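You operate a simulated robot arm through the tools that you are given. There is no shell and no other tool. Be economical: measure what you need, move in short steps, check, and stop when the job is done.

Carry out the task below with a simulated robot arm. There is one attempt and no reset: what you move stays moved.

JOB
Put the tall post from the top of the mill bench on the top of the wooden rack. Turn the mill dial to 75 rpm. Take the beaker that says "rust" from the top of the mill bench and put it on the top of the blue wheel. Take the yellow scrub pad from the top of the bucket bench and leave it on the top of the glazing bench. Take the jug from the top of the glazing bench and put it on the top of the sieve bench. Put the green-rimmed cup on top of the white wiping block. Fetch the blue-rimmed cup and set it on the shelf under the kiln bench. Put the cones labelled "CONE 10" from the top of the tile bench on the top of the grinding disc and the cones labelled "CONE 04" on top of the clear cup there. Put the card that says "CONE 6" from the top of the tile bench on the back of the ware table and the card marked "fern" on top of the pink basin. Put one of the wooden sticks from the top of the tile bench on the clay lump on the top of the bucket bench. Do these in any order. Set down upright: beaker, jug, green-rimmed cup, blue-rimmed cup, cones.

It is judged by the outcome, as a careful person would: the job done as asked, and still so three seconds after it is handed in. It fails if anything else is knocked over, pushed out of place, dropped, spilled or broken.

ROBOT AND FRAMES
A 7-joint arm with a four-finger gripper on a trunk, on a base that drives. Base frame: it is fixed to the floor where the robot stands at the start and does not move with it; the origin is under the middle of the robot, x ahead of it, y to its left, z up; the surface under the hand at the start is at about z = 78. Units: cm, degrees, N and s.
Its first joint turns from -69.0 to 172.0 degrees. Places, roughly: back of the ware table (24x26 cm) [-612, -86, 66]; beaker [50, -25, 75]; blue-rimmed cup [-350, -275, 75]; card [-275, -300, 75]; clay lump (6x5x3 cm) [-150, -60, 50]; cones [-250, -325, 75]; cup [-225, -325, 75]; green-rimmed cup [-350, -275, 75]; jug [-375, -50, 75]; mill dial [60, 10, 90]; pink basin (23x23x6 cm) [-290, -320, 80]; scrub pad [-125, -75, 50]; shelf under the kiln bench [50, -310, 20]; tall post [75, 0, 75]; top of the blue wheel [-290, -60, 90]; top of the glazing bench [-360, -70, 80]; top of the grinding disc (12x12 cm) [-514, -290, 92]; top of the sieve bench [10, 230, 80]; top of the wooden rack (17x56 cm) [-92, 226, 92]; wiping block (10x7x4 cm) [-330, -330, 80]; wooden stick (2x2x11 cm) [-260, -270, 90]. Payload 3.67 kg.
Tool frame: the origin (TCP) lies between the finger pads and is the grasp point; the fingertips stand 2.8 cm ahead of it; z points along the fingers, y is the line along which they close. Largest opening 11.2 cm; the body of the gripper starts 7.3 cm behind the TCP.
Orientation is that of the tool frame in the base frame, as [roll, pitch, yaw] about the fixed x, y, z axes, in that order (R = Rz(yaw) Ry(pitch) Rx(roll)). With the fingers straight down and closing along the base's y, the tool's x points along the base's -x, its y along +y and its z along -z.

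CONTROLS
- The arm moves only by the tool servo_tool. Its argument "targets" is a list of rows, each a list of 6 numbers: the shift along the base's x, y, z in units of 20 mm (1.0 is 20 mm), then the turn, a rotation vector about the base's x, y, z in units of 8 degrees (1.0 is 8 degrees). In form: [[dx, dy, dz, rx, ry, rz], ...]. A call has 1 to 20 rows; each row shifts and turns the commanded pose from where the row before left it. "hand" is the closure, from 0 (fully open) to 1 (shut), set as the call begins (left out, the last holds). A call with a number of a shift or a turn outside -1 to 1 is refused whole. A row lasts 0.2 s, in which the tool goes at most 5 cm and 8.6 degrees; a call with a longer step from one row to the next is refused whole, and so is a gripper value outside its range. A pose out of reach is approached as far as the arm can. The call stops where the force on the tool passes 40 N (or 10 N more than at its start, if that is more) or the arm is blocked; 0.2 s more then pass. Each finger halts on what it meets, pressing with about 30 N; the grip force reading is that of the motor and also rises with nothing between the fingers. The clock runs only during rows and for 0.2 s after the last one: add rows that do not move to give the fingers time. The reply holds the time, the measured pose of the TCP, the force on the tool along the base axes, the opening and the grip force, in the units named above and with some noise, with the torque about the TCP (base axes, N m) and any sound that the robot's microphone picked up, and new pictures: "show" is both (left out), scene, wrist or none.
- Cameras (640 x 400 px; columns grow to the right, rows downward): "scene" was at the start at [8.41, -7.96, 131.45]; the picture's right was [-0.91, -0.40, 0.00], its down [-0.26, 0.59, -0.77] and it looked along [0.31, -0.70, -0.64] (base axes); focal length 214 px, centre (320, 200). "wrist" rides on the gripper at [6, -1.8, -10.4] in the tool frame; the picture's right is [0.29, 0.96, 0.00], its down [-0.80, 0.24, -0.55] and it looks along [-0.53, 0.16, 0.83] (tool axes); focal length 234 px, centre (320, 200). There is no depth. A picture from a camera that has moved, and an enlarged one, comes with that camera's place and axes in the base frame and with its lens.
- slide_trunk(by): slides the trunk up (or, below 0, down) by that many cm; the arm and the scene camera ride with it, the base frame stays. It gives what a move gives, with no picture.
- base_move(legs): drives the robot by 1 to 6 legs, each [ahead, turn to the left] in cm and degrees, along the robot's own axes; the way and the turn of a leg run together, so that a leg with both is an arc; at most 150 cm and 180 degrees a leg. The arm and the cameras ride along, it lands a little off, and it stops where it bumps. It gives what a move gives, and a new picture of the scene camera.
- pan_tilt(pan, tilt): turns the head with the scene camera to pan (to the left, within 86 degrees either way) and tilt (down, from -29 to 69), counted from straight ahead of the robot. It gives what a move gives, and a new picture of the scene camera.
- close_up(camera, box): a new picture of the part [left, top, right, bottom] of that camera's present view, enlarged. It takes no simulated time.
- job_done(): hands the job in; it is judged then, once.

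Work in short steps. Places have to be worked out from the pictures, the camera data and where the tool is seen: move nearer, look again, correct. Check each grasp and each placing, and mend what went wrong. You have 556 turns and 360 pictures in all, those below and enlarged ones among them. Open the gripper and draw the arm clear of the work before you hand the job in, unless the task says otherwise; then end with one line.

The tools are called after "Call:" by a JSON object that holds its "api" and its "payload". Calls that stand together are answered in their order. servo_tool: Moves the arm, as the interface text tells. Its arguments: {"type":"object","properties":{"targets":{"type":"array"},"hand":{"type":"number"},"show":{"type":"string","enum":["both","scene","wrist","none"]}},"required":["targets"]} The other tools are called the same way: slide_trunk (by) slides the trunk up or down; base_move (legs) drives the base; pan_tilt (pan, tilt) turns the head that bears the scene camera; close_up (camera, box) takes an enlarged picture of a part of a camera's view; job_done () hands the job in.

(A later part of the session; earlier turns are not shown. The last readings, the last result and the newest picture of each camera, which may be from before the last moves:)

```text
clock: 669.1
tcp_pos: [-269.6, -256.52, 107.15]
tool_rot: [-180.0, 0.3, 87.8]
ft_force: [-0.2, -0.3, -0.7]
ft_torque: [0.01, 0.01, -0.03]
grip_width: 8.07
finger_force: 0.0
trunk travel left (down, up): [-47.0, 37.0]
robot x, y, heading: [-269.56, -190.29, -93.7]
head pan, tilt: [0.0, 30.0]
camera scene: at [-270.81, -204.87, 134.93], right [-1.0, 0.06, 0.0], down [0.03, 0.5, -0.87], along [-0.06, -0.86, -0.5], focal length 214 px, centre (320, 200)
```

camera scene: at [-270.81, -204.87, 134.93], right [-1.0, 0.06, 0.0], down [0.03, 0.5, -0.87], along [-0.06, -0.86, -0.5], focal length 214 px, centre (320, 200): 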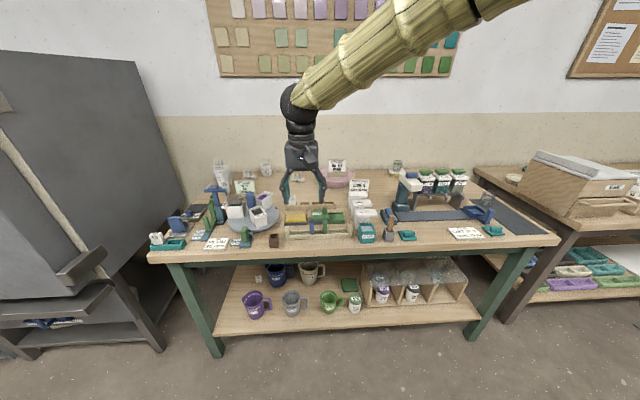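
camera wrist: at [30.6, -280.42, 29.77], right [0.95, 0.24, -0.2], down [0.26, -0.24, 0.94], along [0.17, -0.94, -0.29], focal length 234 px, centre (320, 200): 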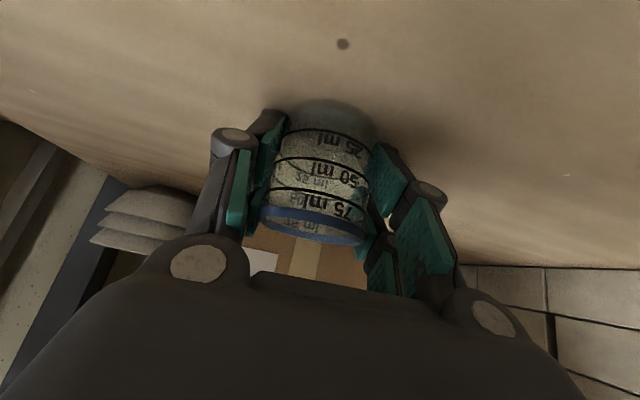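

Call:
{"api": "base_move", "payload": {"legs": [[0, 4], [41, 0]]}}

Call:
{"api": "pan_tilt", "payload": {"pan": 0, "tilt": 42}}

Call:
{"api": "close_up", "payload": {"camera": "wrist", "box": [150, 80, 490, 280]}}

```text
clock: 672.1
tcp_pos: [-265.17, -297.05, 107.11]
tool_rot: [-180.0, 0.3, 91.8]
ft_force: [0.8, -1.2, -0.2]
ft_torque: [0.0, -0.03, 0.03]
grip_width: 8.07
finger_force: 0.1
trunk travel left (down, up): [-47.0, 37.0]
robot x, y, heading: [-269.61, -231.31, -89.6]
head pan, tilt: [0.0, 30.0]
camera scene: at [-269.67, -245.51, 134.93], right [-1.0, 0.0, 0.0], down [0.0, 0.5, -0.87], along [0.0, -0.87, -0.5], focal length 214 px, centre (320, 200)
```

scene: 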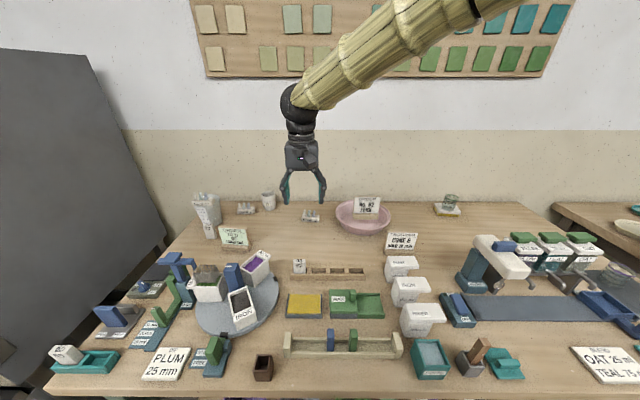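

```text
clock: 672.9
tcp_pos: [-265.07, -296.97, 107.22]
tool_rot: [-180.0, 0.3, 91.8]
ft_force: [0.4, 0.3, 0.4]
ft_torque: [-0.01, 0.0, -0.02]
grip_width: 8.08
finger_force: 0.0
trunk travel left (down, up): [-47.0, 37.0]
robot x, y, heading: [-269.23, -230.93, -90.0]
head pan, tilt: [0.0, 42.0]
camera scene: at [-269.66, -244.76, 133.12], right [-1.0, 0.0, 0.0], down [0.0, 0.67, -0.74], along [0.0, -0.74, -0.67], focal length 214 px, centre (320, 200)
```

scene: 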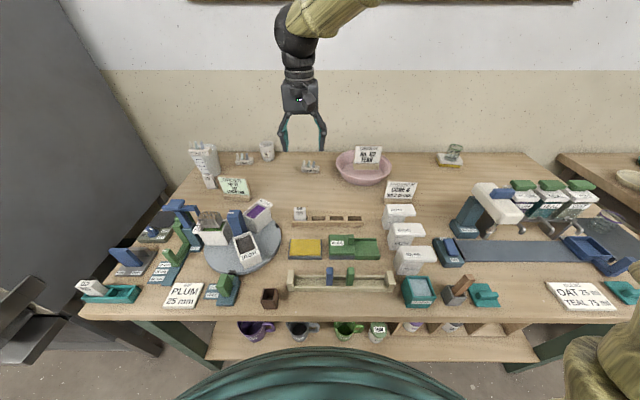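

```text
1.88 times, centred on (320, 180) of wrist
camera zoom: at [-267.01, -290.97, 117.62], right [0.95, 0.32, 0.0], down [0.26, -0.79, 0.56], along [0.17, -0.53, -0.83], focal length 441 px, centre (320, 238)
```

zoom: 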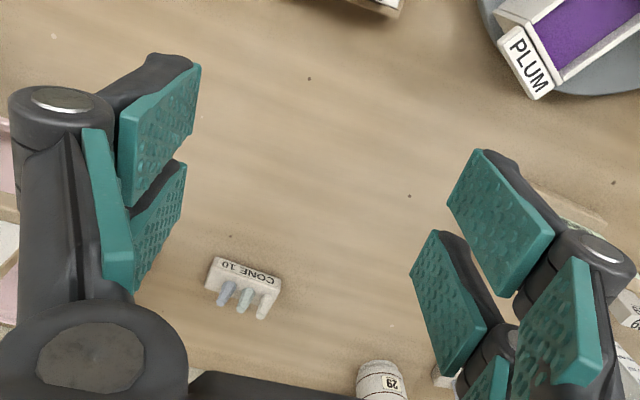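

CONE 10 pack ≈ (-265.4,-323). Rotate the hand and move above it.

Call:
{"api": "servo_tool", "payload": {"targets": [[0, -0.92, 0, 0, 0, 0.8], [0, -0.92, 0, 0, 0, 0.8], [0, -0.92, 0, 0, 0, 0.8], [0, -0.92, 0, 0, 0, 0.8], [0, -0.92, 0, 0, 0, 0.8], [0, -0.92, 0, 0, 0, 0.8], [0, -0.92, 0, 0, 0, 0.8], [0, -0.92, 0, 0, 0, 0.8], [0, -0.92, 0, 0, 0, 0.8], [0, -0.92, 0, 0, 0, 0.8], [0, -0.92, 0, 0, 0, 0.8], [0, -0.92, 0, 0, 0, 0.8], [0, -0.92, 0, 0, 0, 0.8], [0, -0.92, 0, 0, 0, 0.8]], "hand": 0.4, "show": "wrist"}}

Call:
{"api": "close_up", "payload": {"camera": "wrist", "box": [240, 60, 400, 160]}}

```text
clock: 675.9
tcp_pos: [-264.89, -322.71, 107.2]
tool_rot: [-180.0, 0.3, -178.7]
ft_force: [0.5, -0.5, -0.5]
ft_torque: [-0.01, 0.03, 0.01]
grip_width: 6.71
finger_force: 0.0
trunk travel left (down, up): [-47.0, 37.0]
robot x, y, heading: [-269.55, -231.16, -89.7]
head pan, tilt: [0.0, 42.0]
camera wrist: at [-270.88, -324.75, 117.64], right [-0.31, 0.95, 0.0], down [0.79, 0.26, 0.56], along [0.53, 0.17, -0.83], focal length 234 px, centre (320, 200)
```

wrist: 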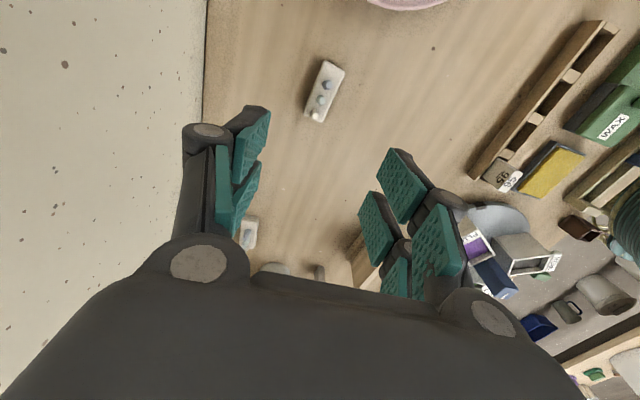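

```text
4.00 times, centred on (320, 110) of wrist
camera zoom: at [-270.88, -324.75, 117.64], right [-0.31, 0.95, 0.0], down [0.79, 0.26, 0.56], along [0.53, 0.17, -0.83], focal length 937 px, centre (320, 560)
```

zoom: 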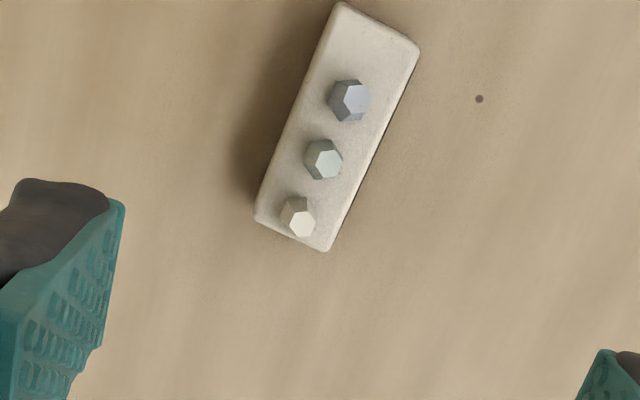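

Pack centre (-265.3,-322.6), turned −6°. Align and descend.

Call:
{"api": "servo_tool", "payload": {"targets": [[-0.2, 0.08, -1, 0, 0, -0.46], [0, 0, -1, 0, 0, -0.46], [0, 0, -1, 0, 0, 0], [0, 0, -1, 0, 0, 0], [0, 0, -1, 0, 0, 0], [0, 0, -1, 0, 0, 0], [0, 0, -1, 0, 0, 0], [0, 0, -1, 0, 0, 0], [0, 0, -1, 0, 0, 0]], "show": "wrist"}}

```text
clock: 677.9
tcp_pos: [-265.31, -322.47, 88.87]
tool_rot: [-180.0, 0.4, 174.0]
ft_force: [-0.2, 0.1, -1.3]
ft_torque: [0.0, 0.01, 0.0]
grip_width: 6.7
finger_force: 0.1
trunk travel left (down, up): [-47.0, 37.0]
robot x, y, heading: [-269.88, -230.93, -89.9]
head pan, tilt: [0.0, 42.0]
camera wrist: at [-271.57, -323.69, 99.42], right [-0.19, 0.98, 0.0], down [0.81, 0.16, 0.56], along [0.55, 0.1, -0.83], focal length 234 px, centre (320, 200)
```

wrist: 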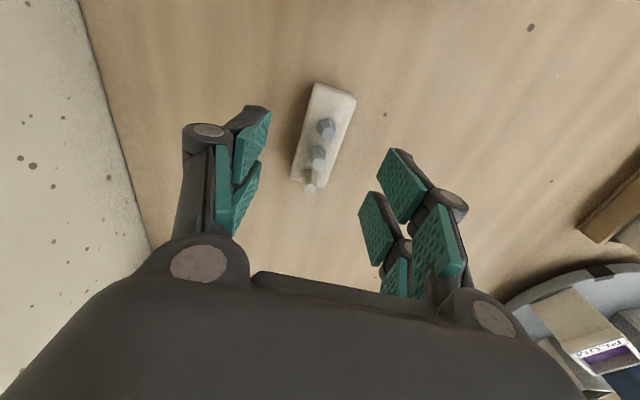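

Call:
{"api": "servo_tool", "payload": {"targets": [[-0.1, 0, -1, 0, 0, 0], [0, 0, -1, 0, 0, 0], [0, 0, -0.9, 0, 0, 0]], "show": "none"}}

Call:
{"api": "servo_tool", "payload": {"targets": [[0, 0, 0, 0, 0, 0], [0, 0, 0, 0, 0, 0], [0, 0, 0, 0, 0, 0]], "hand": 1, "show": "wrist"}}

```text
clock: 678.7
tcp_pos: [-265.61, -322.55, 83.28]
tool_rot: [-179.9, 0.3, 174.0]
ft_force: [-0.3, 0.2, 0.5]
ft_torque: [0.03, -0.02, 0.03]
grip_width: 6.72
finger_force: 0.0
trunk travel left (down, up): [-47.0, 37.0]
robot x, y, heading: [-269.59, -231.32, -90.1]
head pan, tilt: [0.0, 42.0]
```

```text
clock: 679.5
tcp_pos: [-265.71, -322.45, 83.38]
tool_rot: [-180.0, 0.3, 173.9]
ft_force: [0.5, -0.2, -0.5]
ft_torque: [0.03, 0.0, 0.0]
grip_width: 3.16
finger_force: 30.2
trunk travel left (down, up): [-47.0, 37.0]
robot x, y, heading: [-269.82, -231.23, -90.0]
head pan, tilt: [0.0, 42.0]
camera wrist: at [-271.83, -323.7, 93.75], right [-0.19, 0.98, 0.0], down [0.81, 0.16, 0.56], along [0.55, 0.1, -0.83], focal length 234 px, centre (320, 200)
```

wrist: 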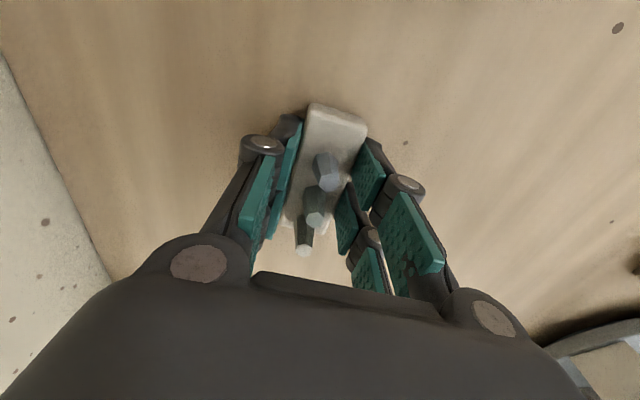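

Gripped. Lift, retract, and drive west in stages.

Call:
{"api": "servo_tool", "payload": {"targets": [[0, 0, 0.5, 0, 0, 0], [0, 0, 1, 0, 0, 0], [0, 0, 1, 0, 0, 0], [0, 0, 1, 0, 0, 0], [0, 0, 1, 0, 0, 0], [0, 0, 1, 0, 0, 0], [0, 0, 1, 0, 0, 0], [0, 0, 1, 0, 0, 0], [0, 0, 1, 0, 0, 0], [0, 0, 1, 0, 0, 0], [0, 0, 1, 0, 0, 0], [0, 0, 1, 0, 0, 0], [0, 0, 1, 0, 0, 0], [0, 0.8, 1, 0, 0, 0]], "show": "none"}}

Call:
{"api": "servo_tool", "payload": {"targets": [[0, 0.9, 0, 0, 0, -0.75], [0, 0.9, 0, 0, 0, -0.75], [0, 0.9, 0, 0, 0, -0.75], [0, 0.9, 0, 0, 0, -0.75], [0, 0.9, 0, 0, 0, -0.75], [0, 0.9, 0, 0, 0, -0.75], [0, 0.9, 0, 0, 0, -0.75], [0, 0.9, 0, 0, 0, -0.75], [0, 0.9, 0, 0, 0, -0.75], [0, 0.9, 0, 0, 0, -0.75], [0, 0.9, 0, 0, 0, -0.75], [0, 0.9, 0, 0, 0, -0.75], [0, 0.9, 0, 0, 0, -0.75], [0, 0.9, 0, 0, 0, -0.75]], "show": "none"}}

Call:
{"api": "base_move", "payload": {"legs": [[-45, 0], [0, -90], [140, 0]]}}

Call:
{"api": "pan_tilt", "payload": {"pan": 20, "tilt": 20}}

```text
clock: 682.5
tcp_pos: [-265.51, -320.82, 110.45]
tool_rot: [-180.0, 0.5, 173.9]
ft_force: [0.1, 0.1, -0.7]
ft_torque: [-0.05, 0.01, 0.0]
grip_width: 3.13
finger_force: 29.9
trunk travel left (down, up): [-47.0, 37.0]
robot x, y, heading: [-269.7, -231.54, -89.9]
head pan, tilt: [0.0, 42.0]
```

```text
clock: 685.5
tcp_pos: [-266.31, -296.07, 109.9]
tool_rot: [179.0, -0.8, 89.4]
ft_force: [-0.3, 0.3, -1.0]
ft_torque: [0.01, -0.01, 0.0]
grip_width: 3.12
finger_force: 30.1
trunk travel left (down, up): [-47.0, 37.0]
robot x, y, heading: [-269.43, -231.19, -89.9]
head pan, tilt: [0.0, 42.0]
```

```text
clock: 698.6
tcp_pos: [-474.44, -193.44, 110.68]
tool_rot: [179.7, 0.1, 1.0]
ft_force: [-1.0, -0.3, -0.9]
ft_torque: [0.0, -0.03, 0.03]
grip_width: 3.14
finger_force: 30.8
trunk travel left (down, up): [-47.0, 37.0]
robot x, y, heading: [-410.15, -188.62, -179.0]
head pan, tilt: [0.0, 42.0]
camera scene: at [-423.16, -189.45, 132.65], right [-0.09, 1.0, 0.0], down [0.71, 0.06, -0.7], along [-0.7, -0.06, -0.71], focal length 214 px, centre (320, 200)
```

scene: 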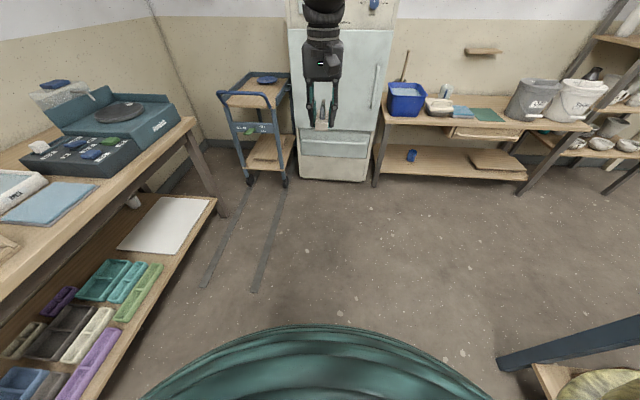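

```text
clock: 699.4
tcp_pos: [-474.44, -193.55, 110.67]
tool_rot: [179.9, 0.2, 1.0]
ft_force: [-0.3, -0.5, -1.3]
ft_torque: [0.01, 0.0, 0.02]
grip_width: 3.15
finger_force: 30.1
trunk travel left (down, up): [-47.0, 37.0]
robot x, y, heading: [-410.37, -188.57, -178.9]
head pan, tilt: [20.0, 20.0]
camera scene: at [-423.73, -192.08, 136.54], right [-0.36, 0.93, 0.0], down [0.32, 0.12, -0.94], along [-0.88, -0.34, -0.34], focal length 214 px, centre (320, 200)
```

scene: 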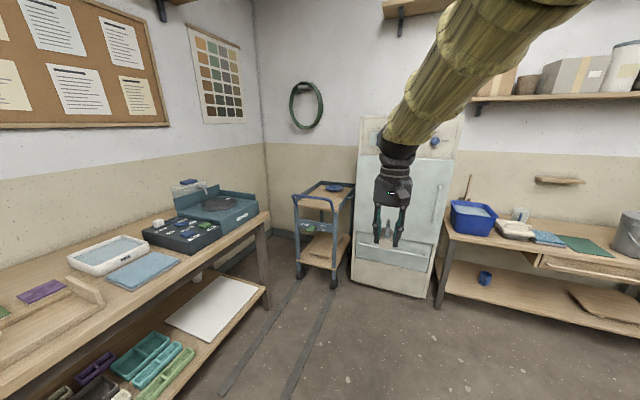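

The grinding disc is ahead-left at ≈(-513,-290,92). Drive up and face it.

Call:
{"api": "base_move", "payload": {"legs": [[93, 0], [0, 89], [26, 0]]}}

Call:
{"api": "pan_tilt", "payload": {"pan": 0, "tilt": 42}}

```text
clock: 705.1
tcp_pos: [-570.37, -200.77, 110.64]
tool_rot: [-179.9, 0.4, 4.9]
ft_force: [-0.6, 2.9, -0.5]
ft_torque: [-0.33, 0.05, -0.14]
grip_width: 3.16
finger_force: 29.8
trunk travel left (down, up): [-47.0, 37.0]
robot x, y, heading: [-506.31, -191.38, -174.5]
head pan, tilt: [20.0, 20.0]
stopped in leg 2: the force on the tool passed its limit at 56 N (the readings are from after the stop); the commanded pose is now the measured one
camera scene: at [-519.69, -196.05, 136.55], right [-0.43, 0.9, 0.0], down [0.31, 0.15, -0.94], along [-0.85, -0.4, -0.34], focal length 214 px, centre (320, 200)
```

scene: 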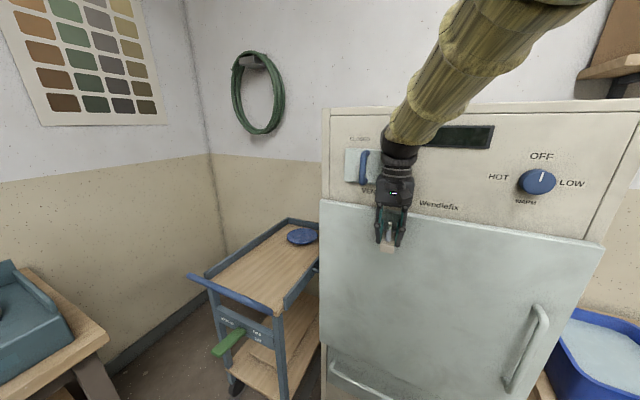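

```text
clock: 706.0
tcp_pos: [-570.38, -200.83, 110.74]
tool_rot: [179.9, 0.2, 4.8]
ft_force: [1.1, 3.2, -0.7]
ft_torque: [-0.47, -0.28, -0.24]
grip_width: 3.14
finger_force: 30.8
trunk travel left (down, up): [-47.0, 37.0]
robot x, y, heading: [-505.93, -191.51, -174.8]
head pan, tilt: [0.0, 42.0]
camera scene: at [-519.65, -193.57, 133.42], right [-0.18, 0.98, 0.0], down [0.63, 0.11, -0.77], along [-0.75, -0.14, -0.64], focal length 214 px, centre (320, 200)
```

scene: 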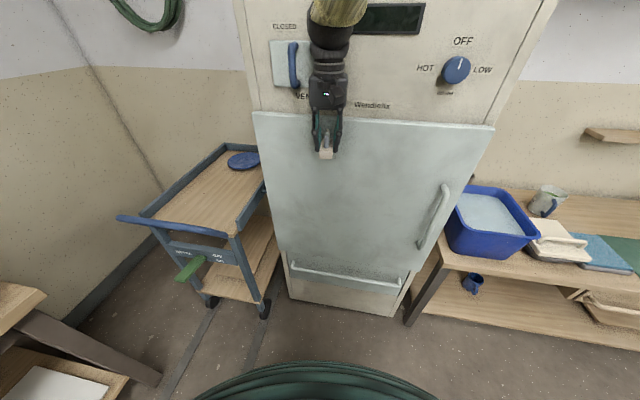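

The hand touched the drying cabinet. Back off straight.

Call:
{"api": "base_move", "payload": {"legs": [[-25, 0]]}}

Call:
{"api": "close_up", "payload": {"camera": "scene", "box": [220, 0, 520, 200]}}

Call:
{"api": "close_up", "payload": {"camera": "wrist", "box": [160, 40, 480, 260]}}

```text
clock: 707.8
tcp_pos: [-545.15, -198.97, 110.83]
tool_rot: [179.9, 0.4, 5.3]
ft_force: [-0.6, 1.4, -1.0]
ft_torque: [0.02, 0.08, 0.0]
grip_width: 3.17
finger_force: 30.3
trunk travel left (down, up): [-47.0, 37.0]
robot x, y, heading: [-481.28, -189.01, -174.2]
head pan, tilt: [0.0, 42.0]
camera scene: at [-494.52, -191.24, 133.36], right [-0.19, 0.98, 0.0], down [0.64, 0.12, -0.76], along [-0.75, -0.14, -0.65], focal length 214 px, centre (320, 200)
```

scene: 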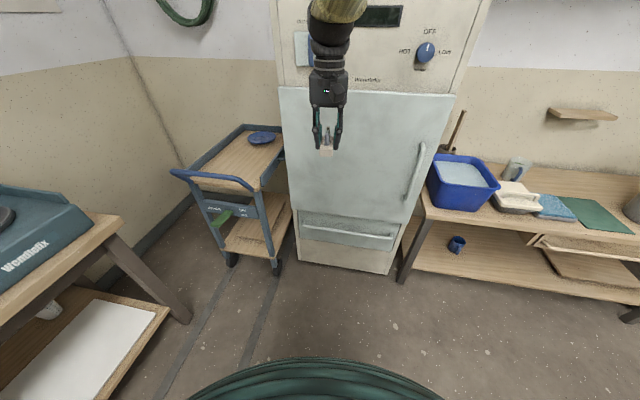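

```text
2.00 times, centred on (370, 100) of scene
camera zoom: at [-494.52, -191.24, 133.36], right [-0.19, 0.98, 0.0], down [0.64, 0.12, -0.76], along [-0.75, -0.14, -0.65], focal length 429 px, centre (220, 400)
```

zoom: 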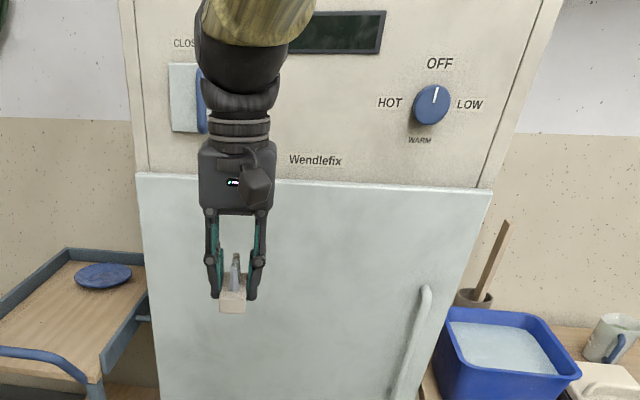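

```text
1.82 times, centred on (320, 150) of wrist
camera zoom: at [-539.33, -196.64, 121.26], right [0.38, -0.93, 0.0], down [-0.77, -0.31, 0.56], along [-0.52, -0.21, -0.83], focal length 426 px, centre (320, 291)
```

zoom: 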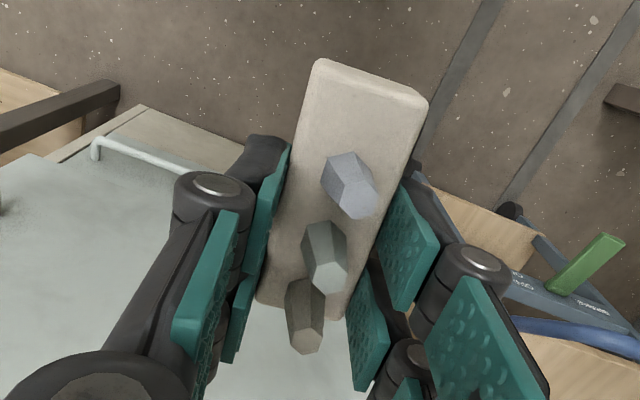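

The pack is still held. Check the vent lever, since that is what the hand may have brushed.

Call:
{"api": "pan_tilt", "payload": {"pan": 8, "tilt": 15}}

Call:
{"api": "close_up", "payload": {"camera": "scene", "box": [240, 60, 480, 260]}}

```text
clock: 708.7
tcp_pos: [-545.35, -199.02, 110.72]
tool_rot: [-179.9, 0.3, 5.4]
ft_force: [0.1, -0.8, -1.0]
ft_torque: [0.01, 0.02, 0.0]
grip_width: 3.13
finger_force: 30.0
trunk travel left (down, up): [-47.0, 37.0]
robot x, y, heading: [-481.28, -189.4, -174.1]
head pan, tilt: [8.0, 15.0]
camera scene: at [-495.33, -192.12, 137.13], right [-0.27, 0.96, 0.0], down [0.27, 0.08, -0.96], along [-0.92, -0.26, -0.28], focal length 214 px, centre (320, 200)
```

scene: 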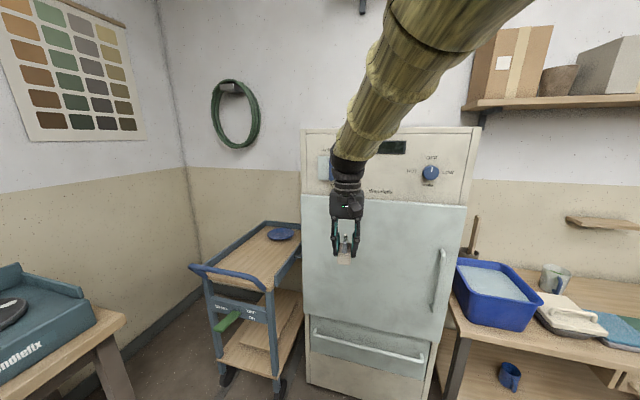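

```text
2.00 times, centred on (360, 160) of scene
camera zoom: at [-495.33, -192.12, 137.13], right [-0.27, 0.96, 0.0], down [0.27, 0.08, -0.96], along [-0.92, -0.26, -0.28], focal length 429 px, centre (240, 280)
```

zoom: 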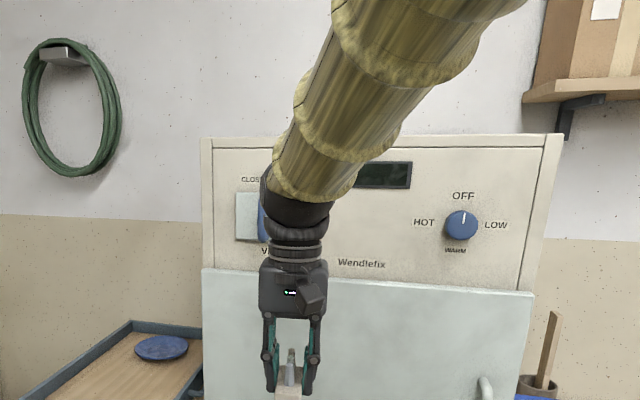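

Call:
{"api": "base_move", "payload": {"legs": [[0, 84]]}}

Call:
{"api": "pan_tilt", "payload": {"pan": -80, "tilt": 10}}

Call:
{"api": "close_up", "payload": {"camera": "scene", "box": [200, 60, 480, 260]}}

```text
clock: 712.5
tcp_pos: [-481.96, -253.8, 110.7]
tool_rot: [-180.0, 0.2, 85.8]
ft_force: [0.7, 0.2, -1.3]
ft_torque: [-0.01, 0.05, 0.05]
grip_width: 3.15
finger_force: 30.2
trunk travel left (down, up): [-47.0, 37.0]
robot x, y, heading: [-481.27, -188.74, -93.5]
head pan, tilt: [8.0, 15.0]
camera scene: at [-480.72, -203.45, 137.31], right [-1.0, -0.1, 0.0], down [-0.03, 0.26, -0.96], along [0.09, -0.96, -0.26], focal length 214 px, centre (320, 200)
```

scene: 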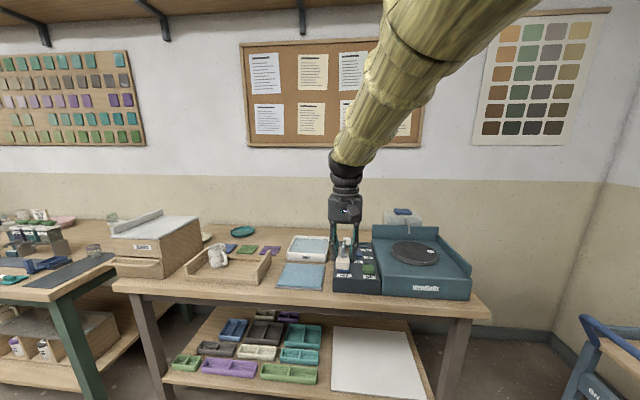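

```text
clock: 714.2
tcp_pos: [-482.1, -253.9, 110.85]
tool_rot: [179.7, 0.2, 85.8]
ft_force: [0.2, 0.2, -1.2]
ft_torque: [-0.02, 0.01, -0.02]
grip_width: 3.14
finger_force: 29.6
trunk travel left (down, up): [-47.0, 37.0]
robot x, y, heading: [-481.24, -188.97, -93.6]
head pan, tilt: [-80.0, 10.0]
camera scene: at [-481.02, -203.47, 137.41], right [-1.0, -0.07, 0.0], down [-0.02, 0.25, -0.97], along [0.06, -0.96, -0.25], focal length 214 px, centre (320, 200)
```

scene: 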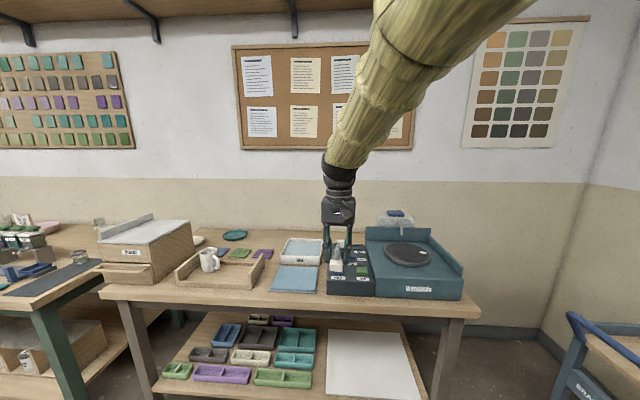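

```text
2.00 times, centred on (340, 160) of scene
camera zoom: at [-481.02, -203.47, 137.41], right [-1.0, -0.07, 0.0], down [-0.02, 0.25, -0.97], along [0.06, -0.96, -0.25], focal length 429 px, centre (280, 280)
```

zoom: 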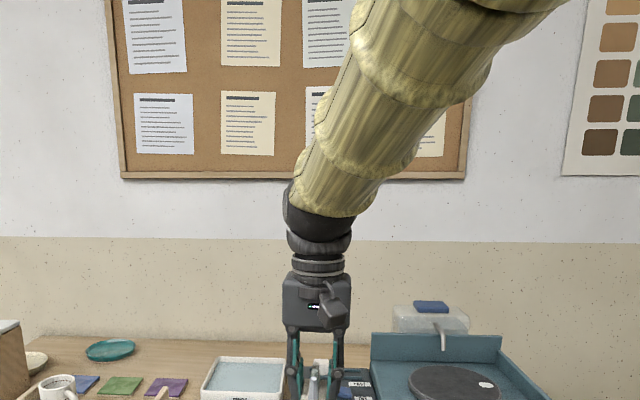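

The head is blocked by the arm on that side; I'll check the lever later. Move in to place the pack on the disc.

Call:
{"api": "base_move", "payload": {"legs": [[0, 2], [24, 0]]}}

Call:
{"api": "pan_tilt", "payload": {"pan": 0, "tilt": 40}}

Call:
{"api": "close_up", "payload": {"camera": "scene", "box": [300, 130, 480, 250]}}

```text
clock: 716.4
tcp_pos: [-481.21, -279.39, 110.77]
tool_rot: [179.7, 0.3, 87.3]
ft_force: [-0.4, 0.7, -1.2]
ft_torque: [0.01, -0.05, 0.03]
grip_width: 3.15
finger_force: 30.2
trunk travel left (down, up): [-47.0, 37.0]
robot x, y, heading: [-482.0, -214.66, -92.2]
head pan, tilt: [-80.0, 10.0]
camera scene: at [-481.45, -229.05, 137.51], right [-1.0, -0.09, 0.0], down [-0.02, 0.24, -0.97], along [0.09, -0.97, -0.24], focal length 214 px, centre (320, 200)
```

scene: 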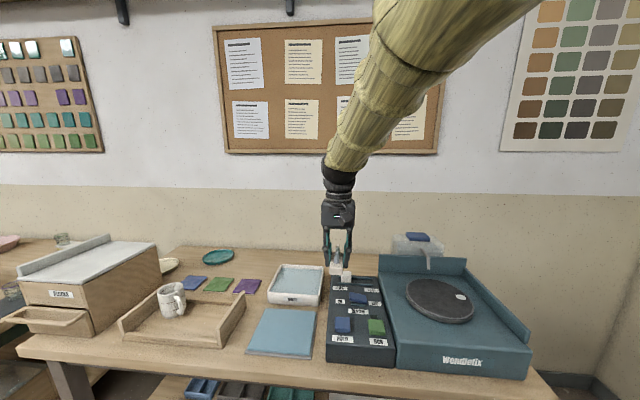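

```text
clock: 717.9
tcp_pos: [-481.22, -279.26, 110.74]
tool_rot: [179.6, 0.1, 87.2]
ft_force: [-0.3, -0.3, -1.1]
ft_torque: [0.01, -0.02, 0.03]
grip_width: 3.12
finger_force: 29.7
trunk travel left (down, up): [-47.0, 37.0]
robot x, y, heading: [-482.11, -214.8, -91.9]
head pan, tilt: [0.0, 40.0]
camera scene: at [-482.0, -228.95, 137.71], right [-1.0, -0.03, 0.0], down [-0.01, 0.22, -0.97], along [0.03, -0.97, -0.22], focal length 214 px, centre (320, 200)
```

scene: 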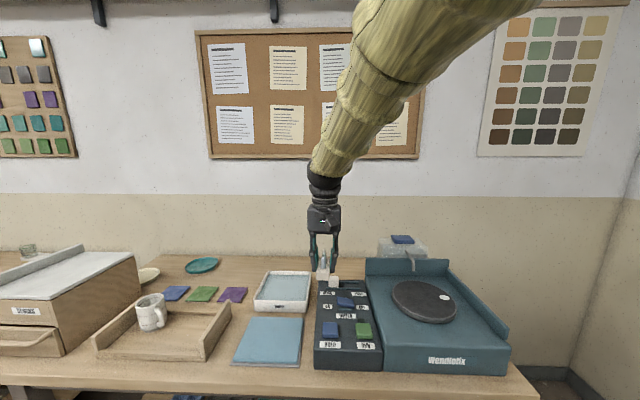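

```text
3.33 times, centred on (390, 190) of scene
camera zoom: at [-482.0, -228.95, 137.71], right [-1.0, -0.03, 0.0], down [-0.01, 0.22, -0.97], along [0.03, -0.97, -0.22], focal length 715 px, centre (87, 233)
```

zoom: 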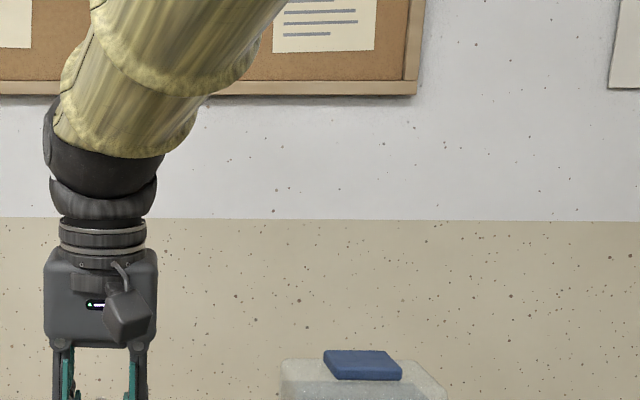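

Disc centre ≈ (-513.7,-289). Move the pack over it.

Call:
{"api": "servo_tool", "payload": {"targets": [[-0.953, -0.28, 0, 0, 0, 0], [-0.953, -0.28, 0, 0, 0, 0], [-0.953, -0.28, 0, 0, 0, 0], [-0.953, -0.28, 0, 0, 0, 0], [-0.953, -0.28, 0, 0, 0, 0], [-0.953, -0.28, 0, 0, 0, 0], [-0.953, -0.28, 0, 0, 0, 0], [-0.953, -0.28, 0, 0, 0, 0], [-0.953, -0.28, 0, 0, 0, 0], [-0.953, -0.28, 0, 0, 0, 0], [-0.953, -0.28, 0, 0, 0, 0], [-0.953, -0.28, 0, 0, 0, 0], [-0.953, -0.28, 0, 0, 0, 0], [-0.953, -0.28, 0, 0, 0, 0], [-0.953, -0.28, 0, 0, 0, 0], [-0.953, -0.28, 0, 0, 0, 0], [-0.953, -0.28, 0, 0, 0, 0]], "show": "both"}}

```text
clock: 721.5
tcp_pos: [-513.61, -288.98, 110.66]
tool_rot: [179.6, 0.2, 87.4]
ft_force: [-0.6, 0.2, -0.6]
ft_torque: [-0.03, 0.02, 0.01]
grip_width: 3.14
finger_force: 29.9
trunk travel left (down, up): [-47.0, 37.0]
robot x, y, heading: [-482.07, -214.49, -92.1]
head pan, tilt: [0.0, 40.0]
camera scene: at [-482.69, -228.17, 133.4], right [-1.0, 0.04, 0.0], down [0.02, 0.64, -0.77], along [-0.03, -0.77, -0.64], focal length 214 px, centre (320, 200)
camera wrist: at [-515.04, -282.87, 121.2], right [0.97, 0.24, 0.0], down [0.2, -0.81, 0.56], along [0.14, -0.54, -0.83], focal length 234 px, centre (320, 200)
```

scene: 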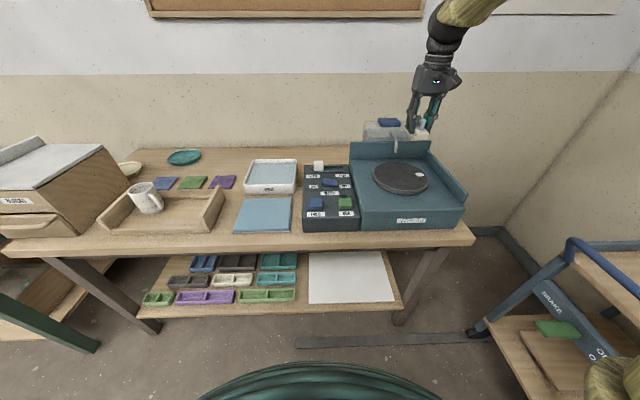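
wrist: 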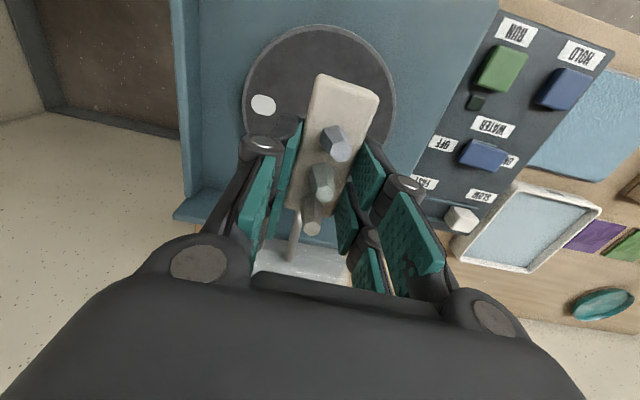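

Call:
{"api": "servo_tool", "payload": {"targets": [[0, 0.5, -0.5, 0, 0, 0], [0, 0, -1, 0, 0, 0], [0, 0, -1, 0, 0, 0], [0, 0, -1, 0, 0, 0], [0, 0, -1, 0, 0, 0], [0, 0, -1, 0, 0, 0], [0, 0, -0.7, 0, 0, 0]], "show": "wrist"}}

Call:
{"api": "close_up", "payload": {"camera": "scene", "box": [340, 90, 480, 240]}}

```text
clock: 723.1
tcp_pos: [-513.51, -288.0, 98.53]
tool_rot: [179.7, 0.2, 87.2]
ft_force: [-0.3, 0.1, -0.9]
ft_torque: [-0.02, -0.04, 0.0]
grip_width: 3.16
finger_force: 30.7
trunk travel left (down, up): [-47.0, 37.0]
robot x, y, heading: [-482.07, -214.98, -91.8]
head pan, tilt: [0.0, 40.0]
camera wrist: at [-514.94, -281.9, 108.94], right [0.97, 0.24, 0.0], down [0.2, -0.81, 0.56], along [0.14, -0.54, -0.83], focal length 234 px, centre (320, 200)
```

wrist: 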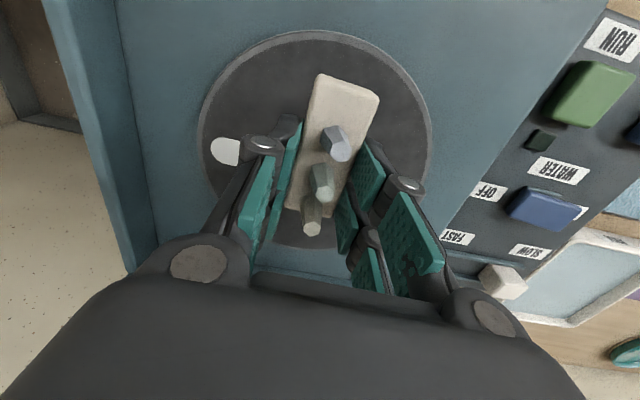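

```text
2.67 times, centred on (410, 165) of scene
camera zoom: at [-482.64, -228.16, 133.41], right [-1.0, 0.04, 0.0], down [0.02, 0.64, -0.77], along [-0.03, -0.77, -0.64], focal length 572 px, centre (80, 293)
```

zoom: 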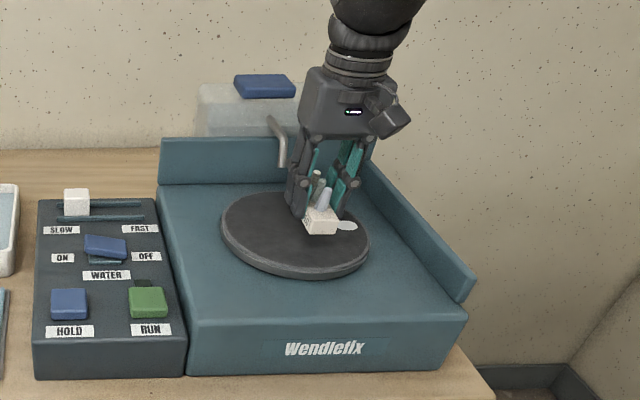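

Call:
{"api": "servo_tool", "payload": {"targets": [[0, 0, -0.4, 0, 0, 0], [0, 0, -0.3, 0, 0, 0], [0, 0, -0.2, 0, 0, 0]], "show": "none"}}

Call:
{"api": "servo_tool", "payload": {"targets": [[0, 0, -0.15, 0, 0, 0], [0, 0, -0.15, 0, 0, 0]], "show": "none"}}

Call:
{"api": "servo_tool", "payload": {"targets": [[0, 0, -0.15, 0, 0, 0], [0, 0, -0.1, 0, 0, 0]], "show": "none"}}

```text
clock: 723.9
tcp_pos: [-513.52, -287.81, 96.65]
tool_rot: [179.7, 0.2, 87.3]
ft_force: [-0.2, 0.4, -1.3]
ft_torque: [0.01, 0.01, 0.04]
grip_width: 3.13
finger_force: 29.5
trunk travel left (down, up): [-47.0, 37.0]
robot x, y, heading: [-482.27, -214.43, -91.9]
head pan, tilt: [0.0, 40.0]
```

```text
clock: 724.5
tcp_pos: [-513.53, -287.81, 95.99]
tool_rot: [179.7, 0.4, 87.3]
ft_force: [0.0, 1.1, -0.3]
ft_torque: [-0.01, -0.01, 0.01]
grip_width: 3.15
finger_force: 30.1
trunk travel left (down, up): [-47.0, 37.0]
robot x, y, heading: [-482.06, -214.76, -92.1]
head pan, tilt: [0.0, 40.0]
```

```text
clock: 725.1
tcp_pos: [-513.73, -287.74, 95.35]
tool_rot: [179.7, 0.3, 87.4]
ft_force: [0.1, 0.5, -1.6]
ft_torque: [0.0, -0.01, -0.02]
grip_width: 3.15
finger_force: 30.1
trunk travel left (down, up): [-47.0, 37.0]
robot x, y, heading: [-482.01, -214.53, -92.1]
head pan, tilt: [0.0, 40.0]
```

Call:
{"api": "servo_tool", "payload": {"targets": [[0, 0, -0.12, 0, 0, 0], [0, 0, -0.12, 0, 0, 0]], "show": "none"}}

Call:
{"api": "servo_tool", "payload": {"targets": [[0, 0, -0.12, 0, 0, 0], [0, 0, -0.12, 0, 0, 0]], "show": "none"}}

Call:
{"api": "close_up", "payload": {"camera": "scene", "box": [340, 90, 480, 240]}}

```text
clock: 725.7
tcp_pos: [-513.72, -287.84, 94.96]
tool_rot: [179.7, 0.2, 87.4]
ft_force: [0.3, -0.3, -0.7]
ft_torque: [-0.01, 0.01, -0.02]
grip_width: 3.15
finger_force: 29.8
trunk travel left (down, up): [-47.0, 37.0]
robot x, y, heading: [-482.27, -214.51, -92.1]
head pan, tilt: [0.0, 40.0]
```

```text
clock: 726.3
tcp_pos: [-513.73, -287.93, 94.87]
tool_rot: [179.8, 0.5, 87.3]
ft_force: [-3.4, -2.8, 23.8]
ft_torque: [0.1, 0.09, -0.11]
grip_width: 3.18
finger_force: 29.7
trunk travel left (down, up): [-47.0, 37.0]
robot x, y, heading: [-481.72, -214.48, -91.9]
head pan, tilt: [0.0, 40.0]
```

```text
2.67 times, centred on (410, 165) of scene
camera zoom: at [-482.59, -227.96, 133.47], right [-1.0, 0.04, 0.0], down [0.02, 0.64, -0.77], along [-0.03, -0.77, -0.64], focal length 572 px, centre (80, 293)
```

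zoom: 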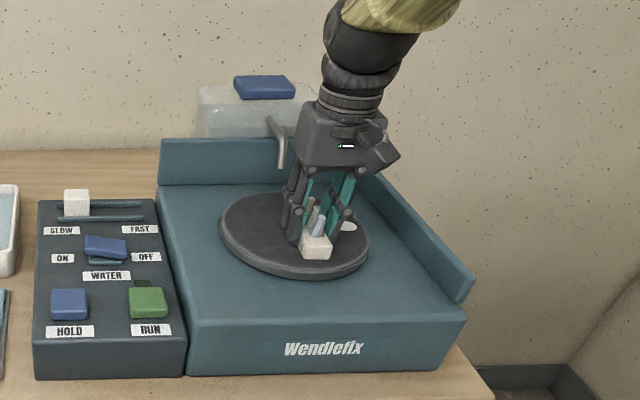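

Contact. Release and lift straight up.

Call:
{"api": "servo_tool", "payload": {"targets": [[0, 0, 0.08, 0, 0, 0], [0, 0, 0, 0, 0, 0]], "hand": 0.62, "show": "none"}}

Call:
{"api": "servo_tool", "payload": {"targets": [[0, 0, 0.3, 0, 0, 0], [0, 0, 0.5, 0, 0, 0], [0, 0, 1, 0, 0, 0], [0, 0, 1, 0, 0, 0], [0, 0, 1, 0, 0, 0], [0, 0, 1, 0, 0, 0], [0, 0, 1, 0, 0, 0], [0, 0, 1, 0, 0, 0], [0, 0, 1, 0, 0, 0], [0, 0, 1, 0, 0, 0]], "show": "wrist"}}

Call:
{"api": "close_up", "payload": {"camera": "scene", "box": [340, 90, 480, 240]}}

```text
clock: 726.9
tcp_pos: [-513.73, -287.85, 94.59]
tool_rot: [179.7, 0.2, 87.4]
ft_force: [0.1, 0.3, -0.2]
ft_torque: [-0.03, -0.01, 0.02]
grip_width: 4.26
finger_force: 0.0
trunk travel left (down, up): [-47.0, 37.0]
robot x, y, heading: [-482.06, -214.46, -91.9]
head pan, tilt: [0.0, 40.0]
```

```text
clock: 729.1
tcp_pos: [-513.52, -287.73, 112.41]
tool_rot: [179.7, 0.2, 87.3]
ft_force: [-0.1, -1.1, 0.0]
ft_torque: [-0.01, 0.01, -0.03]
grip_width: 4.25
finger_force: 0.0
trunk travel left (down, up): [-47.0, 37.0]
robot x, y, heading: [-482.34, -214.36, -92.1]
head pan, tilt: [0.0, 40.0]
camera wrist: at [-515.09, -281.61, 122.86], right [0.97, 0.24, 0.0], down [0.2, -0.81, 0.56], along [0.14, -0.54, -0.83], focal length 234 px, centre (320, 200)
```

wrist: 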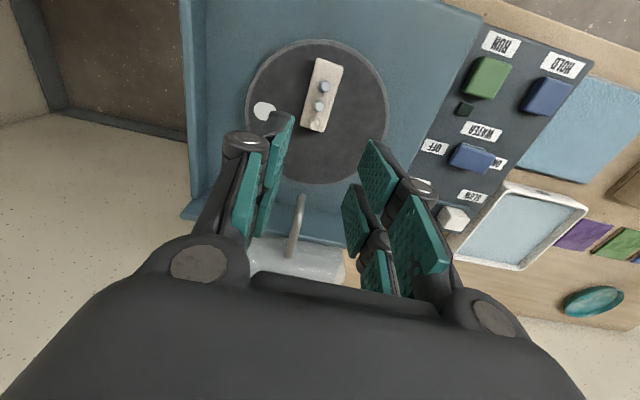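

```text
2.67 times, centred on (410, 165) of scene
camera zoom: at [-482.62, -228.1, 133.41], right [-1.0, 0.04, 0.0], down [0.02, 0.64, -0.77], along [-0.03, -0.77, -0.64], focal length 572 px, centre (80, 293)
```

zoom: 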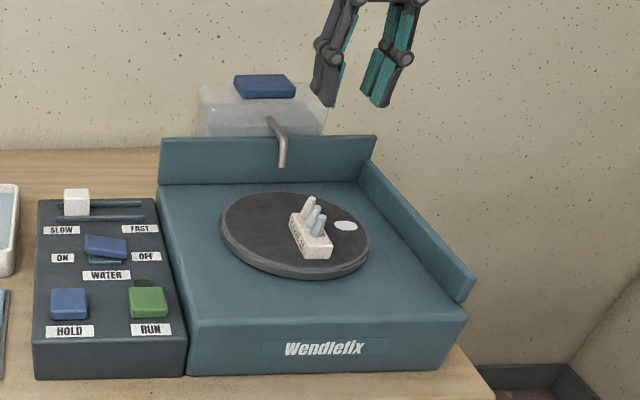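

CONE 10 is on the disc. Back away and check the cabinet's vent lever by looking left with the arm out of view.

Call:
{"api": "base_move", "payload": {"legs": [[-30, 0], [0, 175]]}}

Call:
{"api": "pan_tilt", "payload": {"pan": 80, "tilt": 10}}

Call:
{"api": "close_up", "payload": {"camera": "scene", "box": [160, 60, 480, 260]}}

```text
clock: 738.4
tcp_pos: [-445.25, -112.67, 112.39]
tool_rot: [179.7, 0.2, -95.9]
ft_force: [-0.8, -0.1, 0.0]
ft_torque: [0.02, 0.01, -0.02]
grip_width: 4.25
finger_force: 0.0
trunk travel left (down, up): [-47.0, 37.0]
robot x, y, heading: [-480.83, -184.1, 84.7]
head pan, tilt: [0.0, 40.0]
camera scene: at [-479.66, -170.75, 133.41], right [1.0, -0.09, 0.0], down [-0.06, -0.64, -0.77], along [0.07, 0.76, -0.64], focal length 214 px, centre (320, 200)
```

scene: 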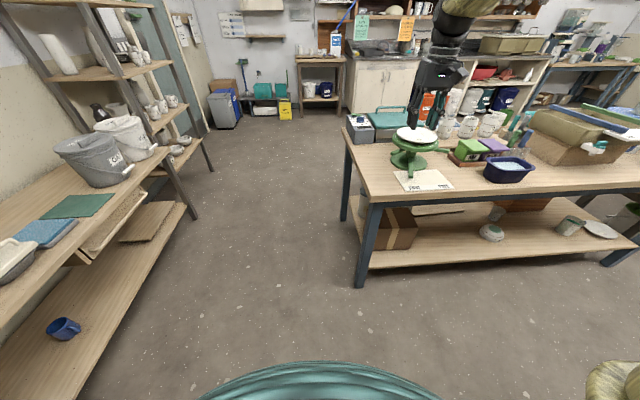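

```text
clock: 739.9
tcp_pos: [-445.43, -112.78, 112.22]
tool_rot: [179.6, 0.2, -96.0]
ft_force: [0.3, 1.0, 0.2]
ft_torque: [-0.02, 0.01, -0.03]
grip_width: 4.26
finger_force: 0.1
trunk travel left (down, up): [-47.0, 37.0]
robot x, y, heading: [-480.8, -184.26, 84.9]
head pan, tilt: [80.0, 10.0]
camera scene: at [-489.4, -176.77, 138.18], right [0.26, 0.96, 0.0], down [0.17, -0.05, -0.98], along [-0.95, 0.26, -0.17], focal length 214 px, centre (320, 200)
```

scene: 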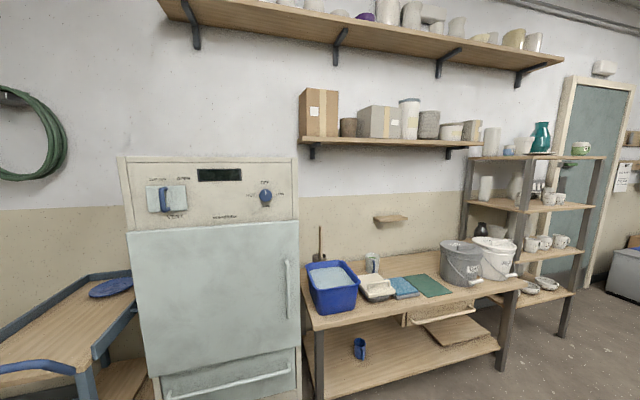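

```text
2.00 times, centred on (320, 160) of scene
camera zoom: at [-489.4, -176.77, 138.18], right [0.26, 0.96, 0.0], down [0.17, -0.05, -0.98], along [-0.95, 0.26, -0.17], focal length 429 px, centre (320, 280)
```

zoom: 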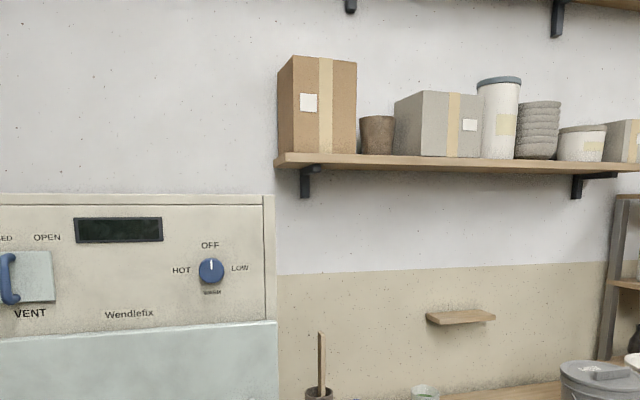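

Call:
{"api": "close_up", "payload": {"camera": "scene", "box": [120, 160, 300, 240]}}

```text
3.56 times, centred on (210, 200) of scene
camera zoom: at [-489.4, -176.77, 138.18], right [0.26, 0.96, 0.0], down [0.17, -0.05, -0.98], along [-0.95, 0.26, -0.17], focal length 763 px, centre (711, 200)
```

zoom: 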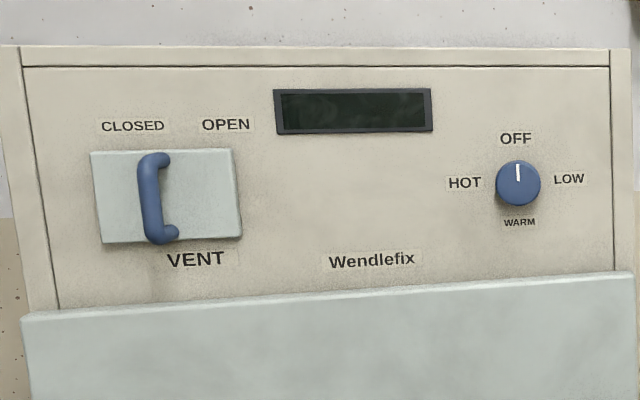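

The vent handle sits centred and undisturbed-looking. Now fetch the CONE 6 card from the tile bench.

Call:
{"api": "base_move", "payload": {"legs": [[0, -85], [150, 0], [33, 0], [0, -90], [40, 0]]}}

Call:
{"api": "pan_tilt", "payload": {"pan": 0, "tilt": 42}}

Call:
{"api": "close_up", "payload": {"camera": "scene", "box": [240, 110, 400, 230]}}

```text
clock: 759.1
tcp_pos: [-315.07, -308.61, 112.23]
tool_rot: [179.7, 0.2, 91.3]
ft_force: [0.5, 0.1, 0.0]
ft_torque: [0.04, 0.05, -0.01]
grip_width: 4.27
finger_force: 0.1
trunk travel left (down, up): [-47.0, 37.0]
robot x, y, heading: [-288.72, -233.15, -88.0]
head pan, tilt: [80.0, 10.0]
camera scene: at [-279.69, -239.67, 138.18], right [-0.14, -0.99, 0.0], down [-0.17, 0.02, -0.98], along [0.98, -0.14, -0.17], focal length 214 px, centre (320, 200)
```

scene: 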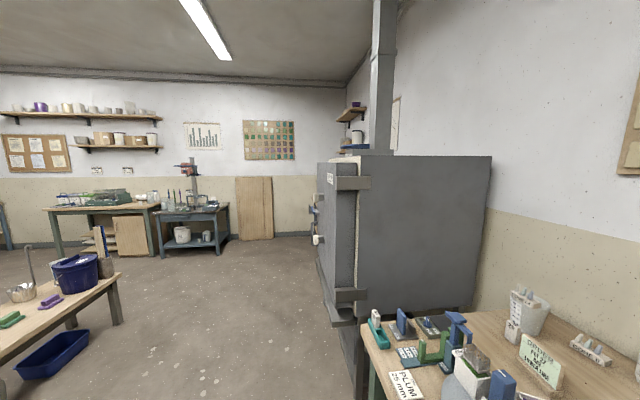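

```text
clock: 760.6
tcp_pos: [-315.15, -308.57, 112.34]
tool_rot: [179.7, 0.1, 91.3]
ft_force: [0.5, -0.2, -0.5]
ft_torque: [-0.03, -0.01, 0.0]
grip_width: 4.25
finger_force: 0.1
trunk travel left (down, up): [-47.0, 37.0]
robot x, y, heading: [-288.87, -233.44, -88.0]
head pan, tilt: [0.0, 42.0]
camera scene: at [-288.58, -246.65, 133.12], right [-1.0, -0.04, 0.0], down [-0.02, 0.67, -0.74], along [0.03, -0.74, -0.67], focal length 214 px, centre (320, 200)
```

scene: 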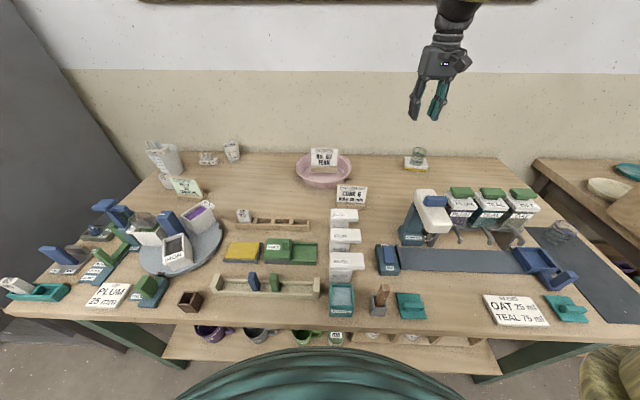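

```text
3.33 times, centred on (320, 170) of scene
camera zoom: at [-288.58, -246.65, 133.12], right [-1.0, -0.04, 0.0], down [-0.02, 0.67, -0.74], along [0.03, -0.74, -0.67], focal length 715 px, centre (320, 300)
```

zoom: 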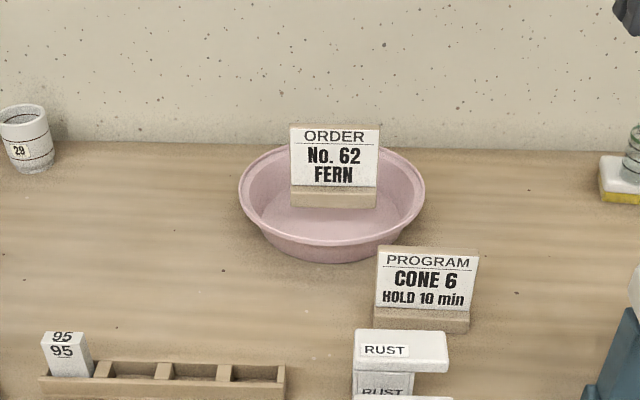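

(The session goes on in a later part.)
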